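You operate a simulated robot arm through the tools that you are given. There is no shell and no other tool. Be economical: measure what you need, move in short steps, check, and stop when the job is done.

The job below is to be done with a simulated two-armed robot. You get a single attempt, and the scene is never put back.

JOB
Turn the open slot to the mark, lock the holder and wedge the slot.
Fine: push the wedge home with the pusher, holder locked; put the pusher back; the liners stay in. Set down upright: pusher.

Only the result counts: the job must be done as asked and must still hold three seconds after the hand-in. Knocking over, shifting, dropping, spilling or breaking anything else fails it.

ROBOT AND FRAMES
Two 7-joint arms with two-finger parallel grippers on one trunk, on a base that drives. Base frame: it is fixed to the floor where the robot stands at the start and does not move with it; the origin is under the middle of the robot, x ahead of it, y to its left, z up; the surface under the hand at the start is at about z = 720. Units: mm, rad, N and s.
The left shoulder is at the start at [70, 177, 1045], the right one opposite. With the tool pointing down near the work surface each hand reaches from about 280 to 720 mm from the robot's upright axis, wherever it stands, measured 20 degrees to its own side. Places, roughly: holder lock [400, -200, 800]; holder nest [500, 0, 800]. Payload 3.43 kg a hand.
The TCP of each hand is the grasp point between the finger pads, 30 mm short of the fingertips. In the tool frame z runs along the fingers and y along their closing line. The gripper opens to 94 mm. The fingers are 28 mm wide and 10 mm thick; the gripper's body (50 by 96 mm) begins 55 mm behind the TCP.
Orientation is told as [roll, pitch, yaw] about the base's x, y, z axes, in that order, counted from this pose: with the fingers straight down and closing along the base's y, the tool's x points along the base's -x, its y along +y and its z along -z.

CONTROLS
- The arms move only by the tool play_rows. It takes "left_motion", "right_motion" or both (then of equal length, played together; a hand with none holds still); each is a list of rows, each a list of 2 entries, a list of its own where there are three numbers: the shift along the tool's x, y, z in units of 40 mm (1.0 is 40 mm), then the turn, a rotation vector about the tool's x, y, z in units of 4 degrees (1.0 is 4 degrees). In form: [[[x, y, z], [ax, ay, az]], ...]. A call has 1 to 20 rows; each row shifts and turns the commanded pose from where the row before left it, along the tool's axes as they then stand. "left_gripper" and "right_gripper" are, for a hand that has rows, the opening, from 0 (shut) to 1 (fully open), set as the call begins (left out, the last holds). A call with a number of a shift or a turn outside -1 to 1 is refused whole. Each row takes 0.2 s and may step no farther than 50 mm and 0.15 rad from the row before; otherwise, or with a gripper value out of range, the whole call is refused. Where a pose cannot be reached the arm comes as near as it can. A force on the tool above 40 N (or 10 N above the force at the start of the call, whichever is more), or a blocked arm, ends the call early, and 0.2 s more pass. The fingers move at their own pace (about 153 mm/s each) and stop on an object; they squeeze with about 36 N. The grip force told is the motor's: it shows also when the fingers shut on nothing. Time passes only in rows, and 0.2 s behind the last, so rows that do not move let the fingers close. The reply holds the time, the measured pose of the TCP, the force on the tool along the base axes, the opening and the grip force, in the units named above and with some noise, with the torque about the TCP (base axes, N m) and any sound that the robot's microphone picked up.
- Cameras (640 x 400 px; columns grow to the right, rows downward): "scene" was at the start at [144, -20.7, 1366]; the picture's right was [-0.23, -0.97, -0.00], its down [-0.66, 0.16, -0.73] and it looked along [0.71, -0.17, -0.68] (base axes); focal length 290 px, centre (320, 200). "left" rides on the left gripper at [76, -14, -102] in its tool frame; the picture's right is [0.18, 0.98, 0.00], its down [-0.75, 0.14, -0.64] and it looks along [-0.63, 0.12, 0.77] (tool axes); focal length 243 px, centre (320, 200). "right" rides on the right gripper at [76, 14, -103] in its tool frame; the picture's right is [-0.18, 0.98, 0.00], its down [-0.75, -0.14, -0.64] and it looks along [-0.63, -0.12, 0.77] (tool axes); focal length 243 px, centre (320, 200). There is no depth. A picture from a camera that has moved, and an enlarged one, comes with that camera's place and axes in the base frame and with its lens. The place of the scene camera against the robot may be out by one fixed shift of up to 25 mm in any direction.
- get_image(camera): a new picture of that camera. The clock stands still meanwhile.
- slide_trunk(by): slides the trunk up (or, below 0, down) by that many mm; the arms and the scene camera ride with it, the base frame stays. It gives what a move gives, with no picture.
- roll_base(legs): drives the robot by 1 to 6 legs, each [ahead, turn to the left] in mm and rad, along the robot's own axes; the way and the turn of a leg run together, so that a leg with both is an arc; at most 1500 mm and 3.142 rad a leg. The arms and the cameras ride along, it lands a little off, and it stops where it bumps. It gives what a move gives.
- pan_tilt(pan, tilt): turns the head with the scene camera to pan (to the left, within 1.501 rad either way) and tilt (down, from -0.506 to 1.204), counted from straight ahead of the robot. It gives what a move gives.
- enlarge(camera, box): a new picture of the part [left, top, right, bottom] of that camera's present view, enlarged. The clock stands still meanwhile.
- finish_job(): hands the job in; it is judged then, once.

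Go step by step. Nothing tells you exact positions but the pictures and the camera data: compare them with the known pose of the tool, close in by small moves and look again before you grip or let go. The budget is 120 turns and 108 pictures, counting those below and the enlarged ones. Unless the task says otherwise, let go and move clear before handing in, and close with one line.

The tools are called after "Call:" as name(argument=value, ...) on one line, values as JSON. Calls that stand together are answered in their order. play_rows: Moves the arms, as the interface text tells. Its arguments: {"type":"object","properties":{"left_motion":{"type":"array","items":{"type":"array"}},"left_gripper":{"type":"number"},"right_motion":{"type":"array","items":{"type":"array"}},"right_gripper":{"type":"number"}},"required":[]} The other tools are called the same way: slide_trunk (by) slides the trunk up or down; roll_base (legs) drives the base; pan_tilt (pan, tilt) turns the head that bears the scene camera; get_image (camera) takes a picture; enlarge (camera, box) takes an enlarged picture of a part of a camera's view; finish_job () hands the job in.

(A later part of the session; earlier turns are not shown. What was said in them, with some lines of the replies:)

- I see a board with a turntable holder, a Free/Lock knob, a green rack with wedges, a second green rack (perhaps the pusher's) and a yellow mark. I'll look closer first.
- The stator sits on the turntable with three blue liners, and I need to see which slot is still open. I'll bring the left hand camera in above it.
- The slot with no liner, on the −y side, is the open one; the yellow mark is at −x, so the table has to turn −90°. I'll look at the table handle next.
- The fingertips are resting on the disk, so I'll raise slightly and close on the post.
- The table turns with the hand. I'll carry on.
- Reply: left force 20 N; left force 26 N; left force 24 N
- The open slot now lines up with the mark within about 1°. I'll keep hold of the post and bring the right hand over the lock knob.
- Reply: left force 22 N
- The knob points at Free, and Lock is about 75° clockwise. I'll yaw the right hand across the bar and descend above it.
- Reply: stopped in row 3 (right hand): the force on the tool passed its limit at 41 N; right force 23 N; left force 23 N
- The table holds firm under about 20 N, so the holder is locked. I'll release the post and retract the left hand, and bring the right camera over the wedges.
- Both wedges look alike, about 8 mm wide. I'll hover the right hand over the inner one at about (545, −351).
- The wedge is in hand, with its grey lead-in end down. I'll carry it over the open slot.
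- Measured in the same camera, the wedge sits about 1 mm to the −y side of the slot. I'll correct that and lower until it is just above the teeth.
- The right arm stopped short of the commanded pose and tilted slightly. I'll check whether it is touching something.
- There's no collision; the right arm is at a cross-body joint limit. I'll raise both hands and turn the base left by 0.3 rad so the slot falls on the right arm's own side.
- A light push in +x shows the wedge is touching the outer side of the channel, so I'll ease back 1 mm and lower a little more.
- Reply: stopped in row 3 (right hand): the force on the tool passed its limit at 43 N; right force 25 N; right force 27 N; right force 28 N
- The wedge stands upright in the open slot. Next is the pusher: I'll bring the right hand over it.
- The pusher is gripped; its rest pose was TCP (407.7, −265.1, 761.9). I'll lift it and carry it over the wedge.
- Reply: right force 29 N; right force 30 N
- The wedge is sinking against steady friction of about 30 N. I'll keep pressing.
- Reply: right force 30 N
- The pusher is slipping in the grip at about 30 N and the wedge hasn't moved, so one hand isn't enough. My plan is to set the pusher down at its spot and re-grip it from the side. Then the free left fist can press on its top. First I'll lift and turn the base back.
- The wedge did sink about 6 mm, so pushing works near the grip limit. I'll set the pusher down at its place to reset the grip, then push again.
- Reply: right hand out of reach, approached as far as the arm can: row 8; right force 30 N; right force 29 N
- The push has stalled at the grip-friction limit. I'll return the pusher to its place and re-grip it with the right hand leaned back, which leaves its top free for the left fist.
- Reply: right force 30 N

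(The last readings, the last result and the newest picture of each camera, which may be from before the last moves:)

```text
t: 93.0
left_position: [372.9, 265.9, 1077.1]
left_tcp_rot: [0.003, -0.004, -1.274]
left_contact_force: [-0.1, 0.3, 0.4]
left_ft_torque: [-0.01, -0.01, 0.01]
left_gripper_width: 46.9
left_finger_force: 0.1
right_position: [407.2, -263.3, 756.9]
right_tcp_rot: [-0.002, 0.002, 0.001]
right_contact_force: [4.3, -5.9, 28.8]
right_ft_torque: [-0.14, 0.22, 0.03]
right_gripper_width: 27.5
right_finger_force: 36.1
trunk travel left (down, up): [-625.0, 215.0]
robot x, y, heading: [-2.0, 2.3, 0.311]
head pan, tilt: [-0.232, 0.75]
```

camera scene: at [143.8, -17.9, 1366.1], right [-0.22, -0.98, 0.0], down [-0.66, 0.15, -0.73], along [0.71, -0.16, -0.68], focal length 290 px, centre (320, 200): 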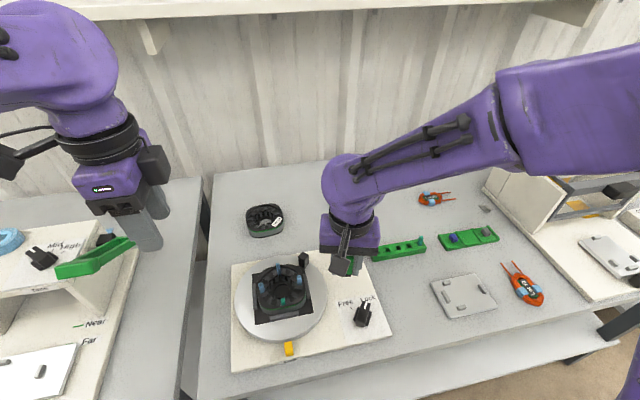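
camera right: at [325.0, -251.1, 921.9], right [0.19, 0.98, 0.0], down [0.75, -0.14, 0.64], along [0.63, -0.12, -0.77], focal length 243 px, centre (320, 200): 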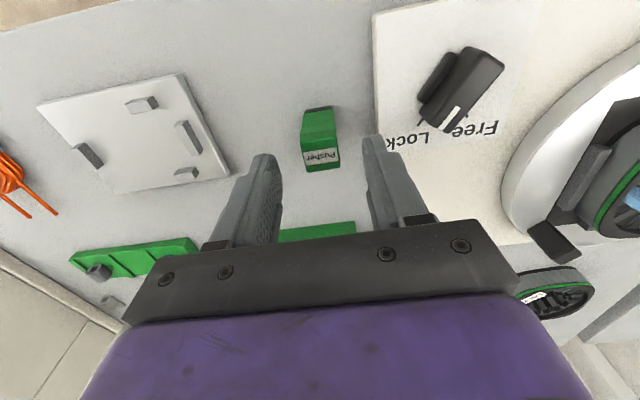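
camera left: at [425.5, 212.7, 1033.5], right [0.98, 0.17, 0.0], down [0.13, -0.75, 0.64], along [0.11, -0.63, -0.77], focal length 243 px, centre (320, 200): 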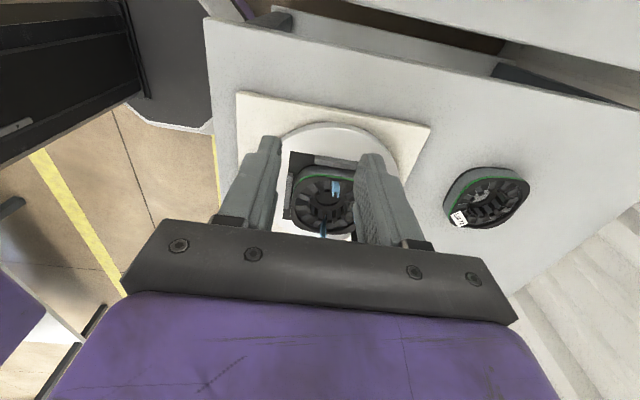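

Call:
play_rows(right_motion=[[[0, 0, -0.03], [0, 0, 0]], [[0, 0, 0], [0, 0, 0]], [[0, 0, -0.8], [0, 0, 0]], [[0, 0, -0.9], [0, 0, 0]], [[0, 0, -0.9], [0, 0, 0]], [[0, 0, 0], [0, 0, 0]]], right_gripper=0.45)

Call:
roll_base(legs=[[0, -0.16]])

Call:
play_rows(right_motion=[[[0, 0, 0], [0, -1, 0]], [[0, 0, 0], [0, -1, 0]], [[0, 0, 0], [0, -1, 0]], [[0, 0, 0], [0, -1, 0]], [[0, 0, 0], [0, -1, 0]], [[0, 0, 0], [0, -1, 0]], [[0, 0, 0], [0, -1, 0]], [[0, 0, 0], [0, -1, 0]], [[0, 0, 0], [0, -1, 0]], [[0, 0, 0], [0, -1, 0]], [[0, 0, 0], [0, -1, 0]], [[0, 0, 0], [0, -1, 0]], [[0, 0, 0], [0, -1, 0]], [[0, 0, 0], [0, 0, 0]]])

```text
t: 94.4
left_position: [373.7, 264.5, 1075.2]
left_tcp_rot: [0.003, -0.003, -1.271]
left_contact_force: [0.3, -0.7, -0.8]
left_ft_torque: [-0.01, 0.02, -0.01]
left_gripper_width: 47.0
left_finger_force: 0.0
right_position: [409.4, -264.0, 859.4]
right_tcp_rot: [0.001, 0.008, 0.001]
right_contact_force: [0.4, -0.1, -0.2]
right_ft_torque: [0.03, -0.03, 0.0]
right_gripper_width: 42.1
right_finger_force: 0.1
trunk travel left (down, up): [-625.0, 215.0]
robot x, y, heading: [0.9, -0.7, 0.311]
head pan, tilt: [-0.232, 0.75]
```

```text
t: 95.4
left_position: [412.0, 200.3, 1076.5]
left_tcp_rot: [0.002, -0.001, -1.434]
left_contact_force: [-0.3, -0.6, -0.6]
left_ft_torque: [0.0, 0.01, -0.03]
left_gripper_width: 47.1
left_finger_force: 0.0
right_position: [361.6, -326.8, 861.2]
right_tcp_rot: [-0.001, 0.008, -0.161]
right_contact_force: [-0.1, -0.4, -0.4]
right_ft_torque: [0.0, 0.03, 0.02]
right_gripper_width: 42.4
right_finger_force: 0.0
trunk travel left (down, up): [-625.0, 215.0]
robot x, y, heading: [-0.6, 0.7, 0.146]
head pan, tilt: [-0.232, 0.75]
```

```text
t: 98.4
left_position: [411.1, 201.7, 1075.9]
left_tcp_rot: [0.001, 0.0, -1.435]
left_contact_force: [-0.2, -1.1, -0.2]
left_ft_torque: [0.01, -0.02, -0.01]
left_gripper_width: 47.0
left_finger_force: 0.0
right_position: [462.2, -373.6, 851.3]
right_tcp_rot: [0.001, -0.9, -0.161]
right_contact_force: [0.3, 0.6, -0.2]
right_ft_torque: [0.0, 0.0, 0.02]
right_gripper_width: 42.1
right_finger_force: 0.0
right hand out of reach, approached as far as the arm can: row 2, 3, 4, 5, 6, 7, 8, 9, 10, 11, 12, 13
trunk travel left (down, up): [-625.0, 215.0]
robot x, y, heading: [0.3, 4.4, 0.145]
head pan, tilt: [-0.232, 0.75]
```

The leaned pose is out of reach this close in, so I'll back the base up by 150 mm.

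Call:
roll_base(legs=[[-150, 0]])

Call:
play_rows(right_motion=[[[0, 0, 0], [0, 0, 0]]])

```text
t: 99.8
left_position: [262.3, 178.6, 1076.5]
left_tcp_rot: [0.002, -0.004, -1.432]
left_contact_force: [0.2, 0.4, 0.6]
left_ft_torque: [-0.02, -0.04, -0.01]
left_gripper_width: 46.9
left_finger_force: 0.0
right_position: [313.9, -396.9, 850.7]
right_tcp_rot: [-0.001, -0.901, -0.16]
right_contact_force: [-0.1, -0.2, 0.1]
right_ft_torque: [0.0, 0.01, -0.01]
right_gripper_width: 42.5
right_finger_force: 0.1
trunk travel left (down, up): [-625.0, 215.0]
robot x, y, heading: [-152.7, -24.0, 0.149]
head pan, tilt: [-0.232, 0.75]
```

```text
t: 100.2
left_position: [264.4, 180.1, 1075.6]
left_tcp_rot: [0.001, -0.003, -1.432]
left_contact_force: [1.2, -0.2, 0.1]
left_ft_torque: [0.01, 0.0, -0.02]
left_gripper_width: 47.3
left_finger_force: 0.0
right_position: [316.4, -395.9, 848.9]
right_tcp_rot: [-0.001, -0.9, -0.157]
right_contact_force: [0.1, 0.0, -1.0]
right_ft_torque: [-0.01, 0.0, -0.02]
right_gripper_width: 42.1
right_finger_force: 0.0
trunk travel left (down, up): [-625.0, 215.0]
robot x, y, heading: [-147.0, -21.4, 0.148]
head pan, tilt: [-0.232, 0.75]
```

Call:
play_rows(right_motion=[[[0, 0, 0], [-0.9, 0, -0.71]], [[0, 0, 0], [-0.9, 0, -0.71]], [[0.106, 0.825, 0.26], [0, 0, 0]], [[0.106, 0.825, 0.26], [0, 0, 0]], [[0.106, 0.825, 0.26], [0, 0, 0]], [[0.106, 0.825, 0.26], [0, 0, 0]], [[0, 0, 0], [0, 0, 0]]])

Call:
get_image(camera="right")

```text
t: 101.8
left_position: [260.7, 178.6, 1077.2]
left_tcp_rot: [0.001, -0.002, -1.433]
left_contact_force: [-0.3, -0.2, -0.1]
left_ft_torque: [0.03, -0.01, -0.03]
left_gripper_width: 47.2
left_finger_force: 0.1
right_position: [337.1, -265.6, 813.5]
right_tcp_rot: [-0.001, -0.9, 0.0]
right_contact_force: [-0.5, -0.6, 0.3]
right_ft_torque: [0.06, 0.0, 0.02]
right_gripper_width: 42.4
right_finger_force: 0.1
trunk travel left (down, up): [-625.0, 215.0]
robot x, y, heading: [-151.9, -20.5, 0.147]
head pan, tilt: [-0.232, 0.75]
```

```text
11 pictures are left
camera right: at [208.9, -250.4, 817.6], right [0.11, 0.98, 0.14], down [-0.04, -0.14, 0.99], along [0.99, -0.12, 0.02], focal length 243 px, centre (320, 200)
```

right: 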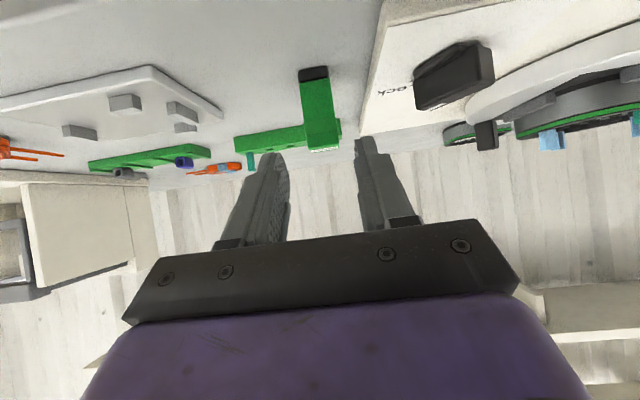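

Call:
play_rows(right_motion=[[[0, 0.01, 0.8], [0, 0, 0]], [[0, 0, 0.8], [0, 0, 0]], [[0, 0, 0.7], [0, 0, 0]], [[0, 0, 0], [0, 0, 0]]])

Call:
enlarge(camera="right", box=[220, 80, 420, 230])

```text
t: 102.8
left_position: [261.8, 179.0, 1077.0]
left_tcp_rot: [0.002, -0.001, -1.432]
left_contact_force: [-0.1, -0.1, 0.8]
left_ft_torque: [-0.02, -0.02, 0.0]
left_gripper_width: 47.0
left_finger_force: 0.1
right_position: [408.7, -264.0, 753.4]
right_tcp_rot: [0.001, -0.901, 0.001]
right_contact_force: [-0.3, -0.1, -1.0]
right_ft_torque: [0.02, -0.03, 0.01]
right_gripper_width: 42.5
right_finger_force: 0.1
trunk travel left (down, up): [-625.0, 215.0]
robot x, y, heading: [-148.7, -17.0, 0.148]
head pan, tilt: [-0.232, 0.75]
```

```text
2.67 times, centred on (320, 155) of right
camera zoom: at [280.2, -250.4, 759.3], right [0.11, 0.98, 0.14], down [-0.03, -0.14, 0.99], along [0.99, -0.12, 0.02], focal length 647 px, centre (320, 320)
```

zoom: 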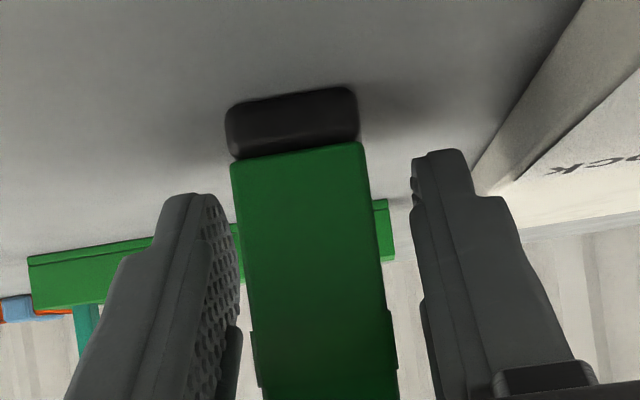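

Call:
play_rows(right_motion=[[[0, 0, 0], [0, 0, 0]], [[0, 0, 0], [0, 0, 0]], [[0, 0, 0], [0, 0, 0]], [[0, 0, 0], [0, 0, 0]]], right_gripper=0)

Call:
play_rows(right_motion=[[[-0.2, 0, -0.158], [0, 0, 0]], [[-0.65, 0, -0.515], [0, 0, 0]], [[-0.65, 0, -0.515], [0, 0, 0]], [[-0.65, 0, -0.515], [0, 0, 0]], [[-0.077, 0.923, 0.0974], [0, 0, 0]], [[-0.077, 0.923, 0.0974], [0, 0, 0]], [[-0.077, 0.923, 0.0974], [0, 0, 0]], [[-0.077, 0.923, 0.0974], [0, 0, 0]], [[-0.077, 0.923, 0.0974], [0, 0, 0]], [[-0.077, 0.923, 0.0974], [0, 0, 0]], [[-0.077, 0.923, 0.0974], [0, 0, 0]], [[0, 0, 0], [0, 0, 0]]])

Call:
get_image(camera="right")

```text
t: 103.8
left_position: [262.4, 179.6, 1075.4]
left_tcp_rot: [0.001, -0.002, -1.434]
left_contact_force: [0.3, 0.4, 0.3]
left_ft_torque: [-0.02, 0.02, -0.01]
left_gripper_width: 46.8
left_finger_force: 0.0
right_position: [407.0, -265.0, 754.2]
right_tcp_rot: [0.0, -0.9, 0.002]
right_contact_force: [-0.3, 0.3, 1.3]
right_ft_torque: [-0.01, 0.01, 0.0]
right_gripper_width: 27.3
right_finger_force: 35.8
trunk travel left (down, up): [-625.0, 215.0]
robot x, y, heading: [-151.6, -22.3, 0.15]
head pan, tilt: [-0.232, 0.75]
```

```text
t: 106.4
left_position: [262.6, 177.6, 1076.4]
left_tcp_rot: [0.004, 0.0, -1.433]
left_contact_force: [0.0, -0.2, 0.3]
left_ft_torque: [0.0, -0.02, 0.0]
left_gripper_width: 46.7
left_finger_force: 0.1
right_position: [444.5, -7.3, 862.1]
right_tcp_rot: [0.002, -0.899, -0.002]
right_contact_force: [-0.6, 0.4, -1.4]
right_ft_torque: [-0.01, -0.06, -0.01]
right_gripper_width: 27.5
right_finger_force: 36.1
trunk travel left (down, up): [-625.0, 215.0]
robot x, y, heading: [-146.6, -21.4, 0.152]
head pan, tilt: [-0.232, 0.75]
```

```text
9 pictures are left
camera right: at [316.4, 8.2, 868.0], right [0.11, 0.98, 0.15], down [-0.03, -0.14, 0.99], along [0.99, -0.12, 0.02], focal length 243 px, centre (320, 200)
```

right: 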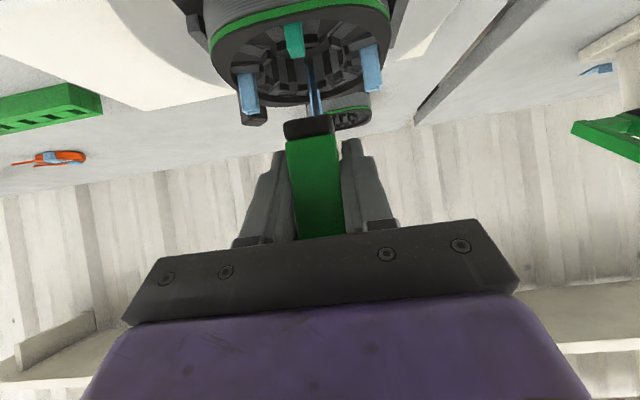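

The lean-back grip works. I'll rest the pusher just above the wedge, then bring the closed left hand over its top.

Call:
play_rows(right_motion=[[[0.27, -0.025, 0.214], [0, 0, 0]], [[0.2, 0, 0.158], [0, 0, 0]], [[0.05, 0, 0.04], [0, 0, 0]], [[0, 0, 0], [0, 0, 0]]])

Call:
play_rows(left_motion=[[[-0.127, 0.916, 0.3], [0, 0, 0]], [[-0.127, 0.916, 0.3], [0, 0, 0]], [[-0.127, 0.916, 0.3], [0, 0, 0]], [[-0.127, 0.916, 0.3], [0, 0, 0]], [[-0.127, 0.916, 0.3], [0, 0, 0]], [[-0.916, -0.127, 0], [0, 0, 0]], [[-0.916, -0.127, 0], [0, 0, 0]], [[-0.916, -0.127, 0], [0, 0, 0]], [[0, 0, 0], [0, 0, 0]]], left_gripper=0)

Call:
get_image(camera="scene")

```text
t: 107.4
left_position: [261.7, 179.7, 1076.9]
left_tcp_rot: [0.001, -0.002, -1.433]
left_contact_force: [-0.3, -0.1, 0.1]
left_ft_torque: [0.05, -0.01, 0.0]
left_gripper_width: 47.1
left_finger_force: 0.1
right_position: [443.3, -7.1, 836.3]
right_tcp_rot: [-0.002, -0.9, 0.0]
right_contact_force: [0.4, 0.3, 0.4]
right_ft_torque: [0.04, -0.01, -0.01]
right_gripper_width: 27.5
right_finger_force: 35.7
trunk travel left (down, up): [-625.0, 215.0]
robot x, y, heading: [-149.0, -22.5, 0.154]
head pan, tilt: [-0.232, 0.75]
```

```text
t: 109.4
left_position: [448.4, 67.6, 1018.6]
left_tcp_rot: [0.002, -0.002, -1.433]
left_contact_force: [0.1, 0.2, 0.7]
left_ft_torque: [-0.01, -0.01, 0.0]
left_gripper_width: 0.4
left_finger_force: 32.5
right_position: [443.0, -5.3, 836.8]
right_tcp_rot: [-0.003, -0.902, 0.002]
right_contact_force: [0.1, 0.7, -0.6]
right_ft_torque: [0.01, 0.02, -0.04]
right_gripper_width: 27.4
right_finger_force: 35.6
trunk travel left (down, up): [-625.0, 215.0]
robot x, y, heading: [-147.1, -21.0, 0.15]
head pan, tilt: [-0.232, 0.75]
```

```text
8 pictures are left
camera scene: at [-4.1, -21.1, 1366.1], right [-0.08, -1.0, 0.0], down [-0.68, 0.06, -0.73], along [0.73, -0.06, -0.68], focal length 290 px, centre (320, 200)
```

scene: 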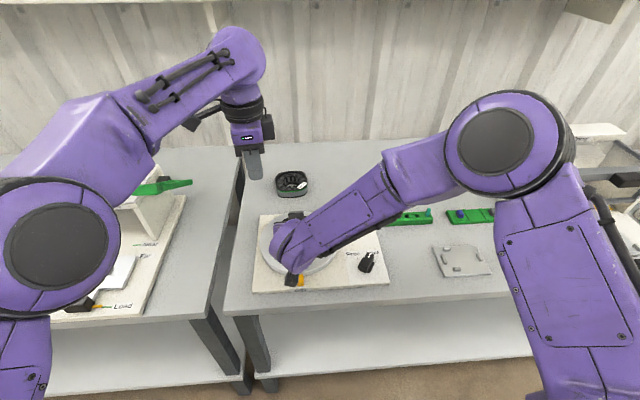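

Call:
play_rows(left_motion=[[[-0.91, -0.15, 0], [0, 0, 0]], [[-0.91, -0.15, 0], [0, 0, 0]], [[0, 0, 0.9], [0, 0, 0]], [[0, 0, 0.9], [0, 0, 0]], [[0, 0, 0.9], [0, 0, 0]], [[0, 0, 0], [0, 0, 0]]])

Call:
get_image(camera="left")

```text
t: 110.8
left_position: [446.9, 19.2, 909.7]
left_tcp_rot: [0.002, -0.002, -1.433]
left_contact_force: [-1.0, -1.3, -0.1]
left_ft_torque: [-0.01, 0.01, 0.0]
left_gripper_width: 0.2
left_finger_force: 33.4
left hand out of reach, approached as far as the arm can: row 2
right_position: [442.5, -7.0, 837.8]
right_tcp_rot: [0.0, -0.9, 0.0]
right_contact_force: [-0.8, 0.5, -0.3]
right_ft_torque: [-0.01, 0.01, -0.04]
right_gripper_width: 27.5
right_finger_force: 35.9
trunk travel left (down, up): [-625.0, 215.0]
robot x, y, heading: [-148.4, -22.7, 0.148]
head pan, tilt: [-0.232, 0.75]
```

```text
7 pictures are left
camera left: at [421.4, 92.3, 1012.2], right [0.95, 0.32, 0.0], down [0.24, -0.73, 0.64], along [0.21, -0.61, -0.77], focal length 243 px, centre (320, 200)
```

left: 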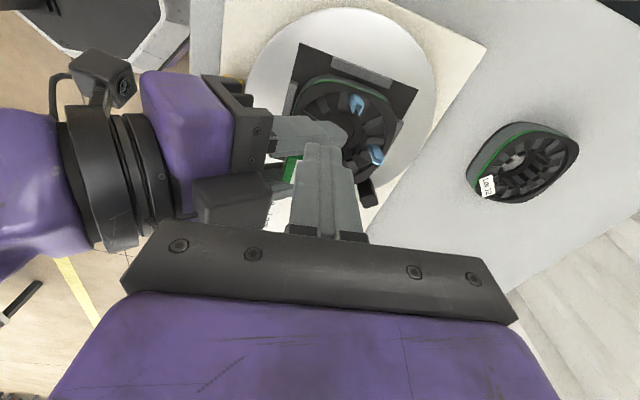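

Call:
play_rows(left_motion=[[[-0.32, -0.08, 0], [0, 0, 0]], [[-0.32, -0.08, 0], [0, 0, 0]], [[0, 0, 0], [0, 0, 0]]])

```text
t: 111.6
left_position: [443.3, -8.2, 909.5]
left_tcp_rot: [0.002, -0.003, -1.432]
left_contact_force: [0.9, -0.2, -0.5]
left_ft_torque: [0.03, 0.0, 0.0]
left_gripper_width: 0.0
left_finger_force: 33.5
right_position: [443.4, -5.8, 835.8]
right_tcp_rot: [0.0, -0.902, -0.001]
right_contact_force: [-0.1, 0.6, -1.2]
right_ft_torque: [0.01, 0.03, -0.01]
right_gripper_width: 27.6
right_finger_force: 35.8
trunk travel left (down, up): [-625.0, 215.0]
robot x, y, heading: [-148.1, -21.1, 0.147]
head pan, tilt: [-0.232, 0.75]
```

Call:
play_rows(left_motion=[[[0, 0, 0.2], [0, 0, 0]], [[0, 0, 0.2], [0, 0, 0]], [[0, 0, 0], [0, 0, 0]]], right_motion=[[[0.06, 0, 0.047], [0, 0, 0]], [[0.04, 0, 0.031], [0, 0, 0]], [[0, 0, 0], [0, 0, 0]]])

Call:
play_rows(left_motion=[[[0, 0, 0.05], [0, 0, 0]], [[0, 0, 0.05], [0, 0, 0]], [[0, 0, 0.05], [0, 0, 0]], [[0, 0, 0], [0, 0, 0]]], right_motion=[[[0.02, 0, 0.016], [0, 0, 0]], [[0.02, 0, 0.016], [0, 0, 0]], [[0.02, 0, 0.016], [0, 0, 0]], [[0, 0, 0], [0, 0, 0]]])

```text
t: 112.4
left_position: [442.6, -7.1, 893.4]
left_tcp_rot: [0.001, -0.003, -1.432]
left_contact_force: [-0.1, 0.1, -0.8]
left_ft_torque: [-0.03, 0.03, 0.0]
left_gripper_width: 0.0
left_finger_force: 33.0
right_position: [443.3, -6.5, 832.1]
right_tcp_rot: [0.0, -0.901, 0.003]
right_contact_force: [0.2, 1.2, -0.9]
right_ft_torque: [-0.01, -0.01, 0.0]
right_gripper_width: 27.5
right_finger_force: 35.7
trunk travel left (down, up): [-625.0, 215.0]
robot x, y, heading: [-148.8, -19.2, 0.15]
head pan, tilt: [-0.232, 0.75]
```

```text
t: 113.4
left_position: [443.4, -6.8, 886.0]
left_tcp_rot: [0.0, -0.002, -1.432]
left_contact_force: [0.1, 0.3, 0.1]
left_ft_torque: [0.01, 0.0, -0.01]
left_gripper_width: 0.0
left_finger_force: 32.9
right_position: [443.0, -6.4, 829.8]
right_tcp_rot: [-0.001, -0.9, 0.002]
right_contact_force: [-0.8, -0.1, 2.6]
right_ft_torque: [0.02, 0.06, 0.01]
right_gripper_width: 27.5
right_finger_force: 36.3
trunk travel left (down, up): [-625.0, 215.0]
robot x, y, heading: [-148.2, -22.0, 0.151]
head pan, tilt: [-0.232, 0.75]
```

Call:
play_rows(left_motion=[[[0, 0, 0.05], [0, 0, 0]], [[0, 0, 0.05], [0, 0, 0]], [[0, 0, 0.05], [0, 0, 0]], [[0, 0, 0.03], [0, 0, 0]], [[0, 0, 0], [0, 0, 0]]], right_motion=[[[0.02, 0, 0.016], [0, 0, 0]], [[0.02, 0, 0.016], [0, 0, 0]], [[0.02, 0, 0.016], [0, 0, 0]], [[0, 0, 0], [0, 0, 0]], [[0, 0, 0], [0, 0, 0]]])

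```text
t: 114.4
left_position: [443.6, -8.0, 884.4]
left_tcp_rot: [0.01, -0.007, -1.434]
left_contact_force: [-1.7, 0.6, 10.6]
left_ft_torque: [0.12, 0.07, -0.03]
left_gripper_width: 0.1
left_finger_force: 32.6
right_position: [443.2, -5.8, 828.4]
right_tcp_rot: [0.0, -0.906, -0.002]
right_contact_force: [1.1, 0.5, 8.8]
right_ft_torque: [-0.08, 0.34, 0.01]
right_gripper_width: 27.5
right_finger_force: 36.3
trunk travel left (down, up): [-625.0, 215.0]
robot x, y, heading: [-151.1, -24.0, 0.149]
head pan, tilt: [-0.232, 0.75]
stopped in row 4 (left hand): the force on the tool passed its limit at 42 N (the readings are from after the stop); the commanded pose is now the measured one
```

Call:
play_rows(left_motion=[[[0, 0, 0.03], [0, 0, 0]], [[0, 0, 0.03], [0, 0, 0]], [[0, 0, 0.02], [0, 0, 0]]], right_motion=[[[0.03, 0, 0.024], [0, 0, 0]], [[0.03, 0, 0.024], [0, 0, 0]], [[0.03, 0, 0.024], [0, 0, 0]]])

```text
t: 115.2
left_position: [440.6, -8.1, 883.6]
left_tcp_rot: [0.013, -0.008, -1.432]
left_contact_force: [1.7, 1.7, 25.5]
left_ft_torque: [0.17, -0.05, -0.06]
left_gripper_width: 0.0
left_finger_force: 32.8
right_position: [441.0, -7.3, 827.3]
right_tcp_rot: [0.0, -0.914, -0.001]
right_contact_force: [3.9, -0.4, 28.4]
right_ft_torque: [-0.06, 0.16, 0.05]
right_gripper_width: 27.5
right_finger_force: 35.8
trunk travel left (down, up): [-625.0, 215.0]
robot x, y, heading: [-149.8, -19.2, 0.146]
head pan, tilt: [-0.232, 0.75]
```

Call:
play_rows(left_motion=[[[0, 0, 0.03], [0, 0, 0]], [[0, 0, 0.03], [0, 0, 0]], [[0, 0, 0.03], [0, 0, 0]], [[0, 0, 0], [0, 0, 0]]], right_motion=[[[0.02, 0, 0.016], [0, 0, 0]], [[0.02, 0, 0.016], [0, 0, 0]], [[0.02, 0, 0.016], [0, 0, 0]], [[0, 0, 0], [0, 0, 0]]])

```text
t: 115.8
left_position: [442.3, -8.2, 885.6]
left_tcp_rot: [0.018, -0.01, -1.431]
left_contact_force: [-4.9, 1.0, 22.4]
left_ft_torque: [0.18, 0.22, -0.04]
left_gripper_width: 0.1
left_finger_force: 32.7
right_position: [444.1, -5.9, 826.3]
right_tcp_rot: [0.0, -0.917, 0.001]
right_contact_force: [-3.0, -2.0, 21.5]
right_ft_torque: [-0.07, 0.82, 0.03]
right_gripper_width: 27.5
right_finger_force: 35.9
trunk travel left (down, up): [-625.0, 215.0]
robot x, y, heading: [-147.6, -22.4, 0.151]
head pan, tilt: [-0.232, 0.75]
stopped in row 2 (left hand): the force on the tool passed its limit at 41 N (the readings are from after the stop); the commanded pose is now the measured one
```

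Call:
enlarge(camera="right", box=[260, 50, 370, 150])

```text
4.00 times, centred on (315, 100) of right
camera zoom: at [315.7, 8.3, 829.4], right [0.11, 0.98, 0.15], down [-0.05, -0.14, 0.99], along [0.99, -0.12, 0.04], focal length 970 px, centre (340, 600)
```

zoom: 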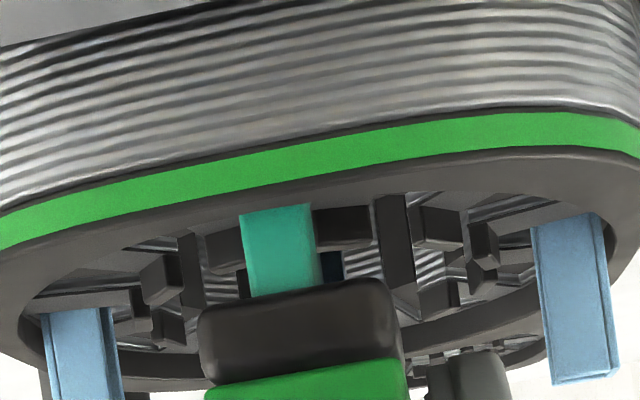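

The wedge no longer moves even under about 65 N combined. It has settled at the same level in each later check, about 5 mm below where I first released it and close to the liners' height, so I take it as bottomed home. I'll back the left hand off and take the pusher home.

Call:
play_rows(left_motion=[[[0, 0, -0.5], [0, 0, 0]], [[0, 0, -0.9], [0, 0, 0]], [[0, 0, -0.9], [0, 0, 0]], [[0, 0, -0.9], [0, 0, 0]], [[0.9, 0.12, 0], [0, 0, 0]], [[0.9, 0.12, 0], [0, 0, 0]], [[0.9, 0.12, 0], [0, 0, 0]], [[0.9, 0.12, 0], [0, 0, 0]], [[0.9, 0.12, 0], [0, 0, 0]], [[0, 0, 0], [0, 0, 0]]])

Call:
play_rows(right_motion=[[[-0.15, 0, -0.119], [0, 0, 0]], [[-0.4, 0, -0.317], [0, 0, 0]], [[-0.5, 0, -0.396], [0, 0, 0]], [[0, 0, 0], [0, 0, 0]]])

Call:
enlarge(camera="scene", box=[240, 190, 360, 300])

```text
t: 118.0
left_position: [439.5, 173.3, 1008.6]
left_tcp_rot: [0.012, -0.008, -1.432]
left_contact_force: [-0.7, 0.2, -0.2]
left_ft_torque: [0.02, -0.01, 0.02]
left_gripper_width: 0.0
left_finger_force: 33.2
right_position: [443.6, -7.2, 823.9]
right_tcp_rot: [0.0, -0.912, 0.0]
right_contact_force: [0.1, 0.8, 29.5]
right_ft_torque: [0.04, 0.21, -0.01]
right_gripper_width: 27.4
right_finger_force: 36.1
trunk travel left (down, up): [-625.0, 215.0]
robot x, y, heading: [-149.4, -19.3, 0.15]
head pan, tilt: [-0.232, 0.75]
```

```text
t: 119.0
left_position: [444.3, 172.9, 1007.1]
left_tcp_rot: [0.007, -0.006, -1.433]
left_contact_force: [1.3, -0.2, 0.0]
left_ft_torque: [0.01, 0.01, 0.0]
left_gripper_width: 0.0
left_finger_force: 33.2
right_position: [446.0, -7.1, 873.6]
right_tcp_rot: [-0.001, -0.903, 0.001]
right_contact_force: [0.6, 0.6, -0.4]
right_ft_torque: [-0.05, -0.01, -0.03]
right_gripper_width: 27.6
right_finger_force: 36.2
trunk travel left (down, up): [-625.0, 215.0]
robot x, y, heading: [-151.5, -22.8, 0.144]
head pan, tilt: [-0.232, 0.75]
```

```text
3.64 times, centred on (300, 245) of scene
camera zoom: at [-2.8, -22.0, 1365.9], right [-0.08, -1.0, 0.0], down [-0.68, 0.06, -0.73], along [0.73, -0.06, -0.68], focal length 1054 px, centre (393, 36)
```

zoom: 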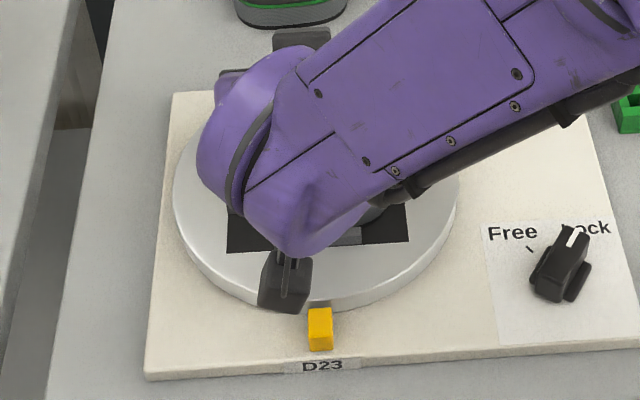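

Call:
play_rows(right_motion=[[[0.0843, -0.921, -0.1064], [0, 0, 0]], [[0.0843, -0.921, -0.1064], [0, 0, 0]], [[0.0843, -0.921, -0.1064], [0, 0, 0]], [[0.0843, -0.921, -0.1064], [0, 0, 0]], [[0.0843, -0.921, -0.1064], [0, 0, 0]], [[0.0843, -0.921, -0.1064], [0, 0, 0]], [[0.0843, -0.921, -0.1064], [0, 0, 0]], [[0.627, 0, 0.497], [0, 0, 0]], [[0.627, 0, 0.497], [0, 0, 0]], [[0.627, 0, 0.497], [0, 0, 0]], [[0, 0, 0], [0, 0, 0]], [[0, 0, 0], [0, 0, 0]]])

Call:
enlarge(camera="left", box=[260, 130, 400, 240])

```text
t: 121.6
left_position: [444.4, 173.1, 1005.2]
left_tcp_rot: [0.01, -0.008, -1.433]
left_contact_force: [-0.6, -0.5, 0.8]
left_ft_torque: [-0.01, 0.0, 0.02]
left_gripper_width: 0.0
left_finger_force: 33.1
right_position: [406.5, -265.0, 777.2]
right_tcp_rot: [-0.002, -0.907, -0.002]
right_contact_force: [0.5, 0.5, 0.4]
right_ft_torque: [-0.01, 0.01, 0.02]
right_gripper_width: 27.5
right_finger_force: 36.4
trunk travel left (down, up): [-625.0, 215.0]
robot x, y, heading: [-153.7, -19.8, 0.146]
head pan, tilt: [-0.232, 0.75]
```

```text
3.64 times, centred on (330, 185) of left
camera zoom: at [418.3, 247.1, 1108.1], right [0.95, 0.32, 0.01], down [0.24, -0.72, 0.65], along [0.21, -0.61, -0.76], focal length 882 px, centre (284, 254)
```

zoom: 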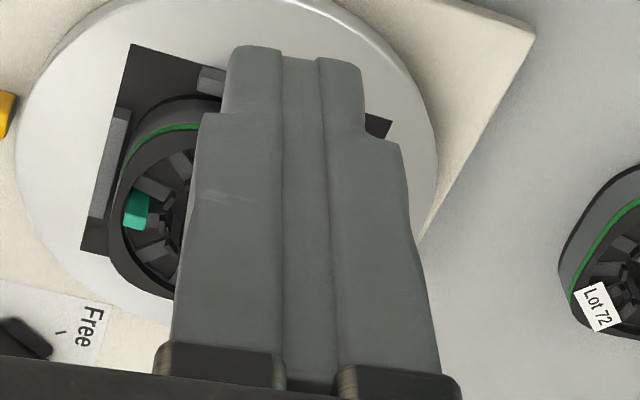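

Call:
play_rows(right_motion=[[[0.2, 0, 0.158], [0, 0, 0]], [[0.2, 0, 0.158], [0, 0, 0]], [[0.03, 0, 0.024], [0, 0, 0]], [[0.03, 0, 0.024], [0, 0, 0]], [[0, 0, 0], [0, 0, 0]]])

```text
t: 122.8
left_position: [443.6, 173.9, 1007.2]
left_tcp_rot: [0.009, -0.008, -1.433]
left_contact_force: [-1.0, 0.1, -0.2]
left_ft_torque: [-0.03, -0.03, 0.02]
left_gripper_width: 0.0
left_finger_force: 32.6
right_position: [406.8, -264.2, 753.6]
right_tcp_rot: [-0.001, -0.905, 0.001]
right_contact_force: [0.0, 0.1, -0.7]
right_ft_torque: [0.03, -0.02, 0.01]
right_gripper_width: 27.4
right_finger_force: 36.0
trunk travel left (down, up): [-625.0, 215.0]
robot x, y, heading: [-150.9, -22.8, 0.147]
head pan, tilt: [-0.232, 0.75]
```

Call:
play_rows(right_motion=[[[0.025, 0, 0.02], [0, 0, 0]], [[0.025, 0, 0.02], [0, 0, 0]], [[0, 0, 0], [0, 0, 0]]])

```text
t: 123.6
left_position: [444.8, 173.1, 1007.9]
left_tcp_rot: [0.009, -0.006, -1.432]
left_contact_force: [-0.4, 0.4, -0.1]
left_ft_torque: [0.01, -0.01, -0.01]
left_gripper_width: 0.0
left_finger_force: 33.1
right_position: [407.7, -265.5, 750.4]
right_tcp_rot: [-0.001, -0.906, 0.002]
right_contact_force: [-1.3, 0.1, 0.1]
right_ft_torque: [-0.01, 0.01, -0.01]
right_gripper_width: 27.3
right_finger_force: 36.6
trunk travel left (down, up): [-625.0, 215.0]
robot x, y, heading: [-150.7, -23.6, 0.146]
head pan, tilt: [-0.232, 0.75]
```

Call:
enlarge(camera="right", box=[220, 80, 420, 230])

```text
2.67 times, centred on (320, 155) of right
camera zoom: at [280.1, -249.9, 756.9], right [0.11, 0.98, 0.14], down [-0.04, -0.14, 0.99], along [0.99, -0.12, 0.02], focal length 647 px, centre (320, 320)
```

zoom: 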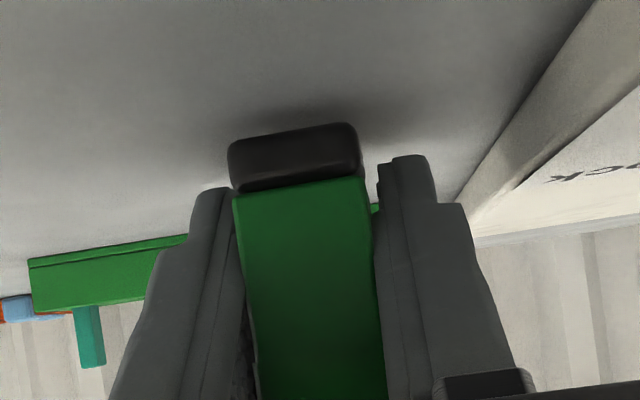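

Call:
play_rows(right_motion=[[[0.015, 0, 0.012], [0, 0, 0]], [[0, 0, 0], [0, 0, 0]]])

Call:
play_rows(right_motion=[[[0, 0, 0], [0, 0, 0]], [[0, 0, 0], [0, 0, 0]], [[0, 0, 0], [0, 0, 0]]], right_gripper=0.45)

Call:
play_rows(right_motion=[[[0, 0, -0.3], [0, 0, 0]], [[0, 0, -0.8], [0, 0, 0]], [[0, 0, -0.8], [0, 0, 0]], [[0, 0, -0.8], [0, 0, 0]], [[-0.5, 0, -0.4], [0, 0, 0]], [[0, 0, 0], [0, 0, 0]]])

Call:
get_image(camera="scene")

```text
t: 124.2
left_position: [443.7, 173.1, 1006.5]
left_tcp_rot: [0.008, -0.007, -1.433]
left_contact_force: [-0.2, -0.3, -0.9]
left_ft_torque: [0.01, -0.01, -0.02]
left_gripper_width: 0.1
left_finger_force: 32.7
right_position: [408.3, -263.5, 751.8]
right_tcp_rot: [-0.003, -0.907, 0.003]
right_contact_force: [-0.9, -0.5, 0.0]
right_ft_torque: [-0.02, 0.01, 0.04]
right_gripper_width: 27.3
right_finger_force: 35.7
trunk travel left (down, up): [-625.0, 215.0]
robot x, y, heading: [-147.4, -20.7, 0.149]
head pan, tilt: [-0.232, 0.75]
```

```text
t: 125.0
left_position: [444.6, 173.6, 1007.1]
left_tcp_rot: [0.009, -0.008, -1.433]
left_contact_force: [-0.9, 0.5, -0.3]
left_ft_torque: [0.0, 0.0, 0.01]
left_gripper_width: 0.2
left_finger_force: 33.2
right_position: [406.6, -264.5, 750.7]
right_tcp_rot: [-0.002, -0.906, 0.002]
right_contact_force: [-1.5, -0.2, 0.2]
right_ft_torque: [-0.04, -0.04, -0.01]
right_gripper_width: 42.3
right_finger_force: 0.2
trunk travel left (down, up): [-625.0, 215.0]
robot x, y, heading: [-148.5, -21.9, 0.145]
head pan, tilt: [-0.232, 0.75]
```

```text
t: 126.4
left_position: [443.9, 172.4, 1006.9]
left_tcp_rot: [0.01, -0.006, -1.432]
left_contact_force: [0.0, 0.2, 0.2]
left_ft_torque: [0.02, -0.02, -0.03]
left_gripper_width: 0.0
left_finger_force: 33.0
right_position: [341.8, -265.1, 833.6]
right_tcp_rot: [-0.003, -0.906, 0.0]
right_contact_force: [0.1, -0.8, -0.3]
right_ft_torque: [-0.01, 0.0, 0.0]
right_gripper_width: 42.2
right_finger_force: 0.0
right hand out of reach, approached as far as the arm can: row 4, 5
trunk travel left (down, up): [-625.0, 215.0]
robot x, y, heading: [-147.8, -17.6, 0.15]
head pan, tilt: [-0.232, 0.75]
```

```text
2 pictures are left
camera scene: at [-4.2, -22.4, 1366.1], right [-0.08, -1.0, 0.0], down [-0.68, 0.06, -0.73], along [0.73, -0.06, -0.68], focal length 290 px, centre (320, 200)
```

scene: 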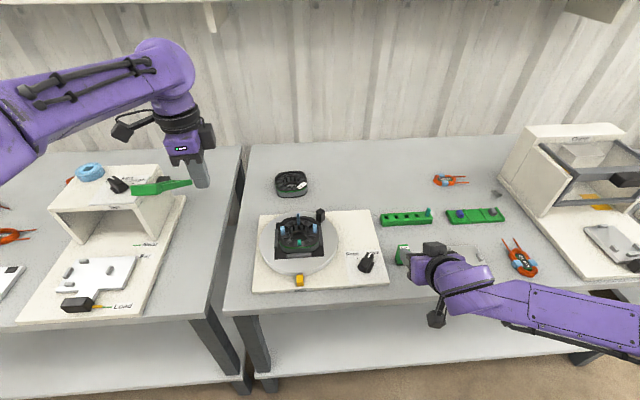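

Call:
enlarge(camera="scene", box=[265, 200, 415, 294])

```text
4.26 times, centred on (340, 247) of scene
camera zoom: at [-4.2, -22.4, 1366.1], right [-0.08, -1.0, 0.0], down [-0.68, 0.06, -0.73], along [0.73, -0.06, -0.68], focal length 1233 px, centre (235, 0)
```

zoom: 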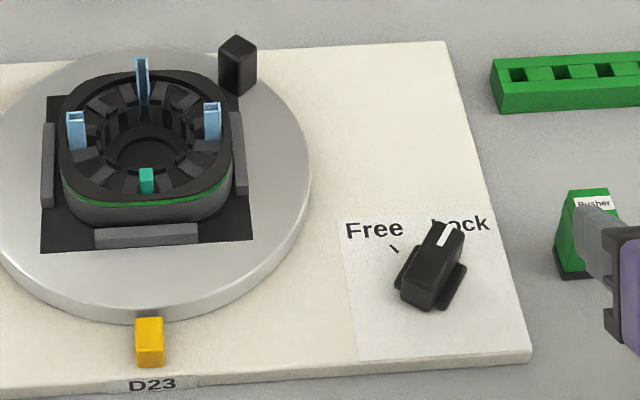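

The slot lines up with the mark, the knob points at Lock, the wedge is down in the slot, all three liners are in and the pusher stands upright at its place. Both hands are clear, so I'm handing in.

Call:
finish_job()

```text
The job is handed in.
```

I turned the open slot to the mark, locked the holder and pushed the wedge in with the pusher. It stopped at a firm end, which I took as home, about 8–10 mm above the rim; all three liners are in, and the pusher stands upright back at its place.
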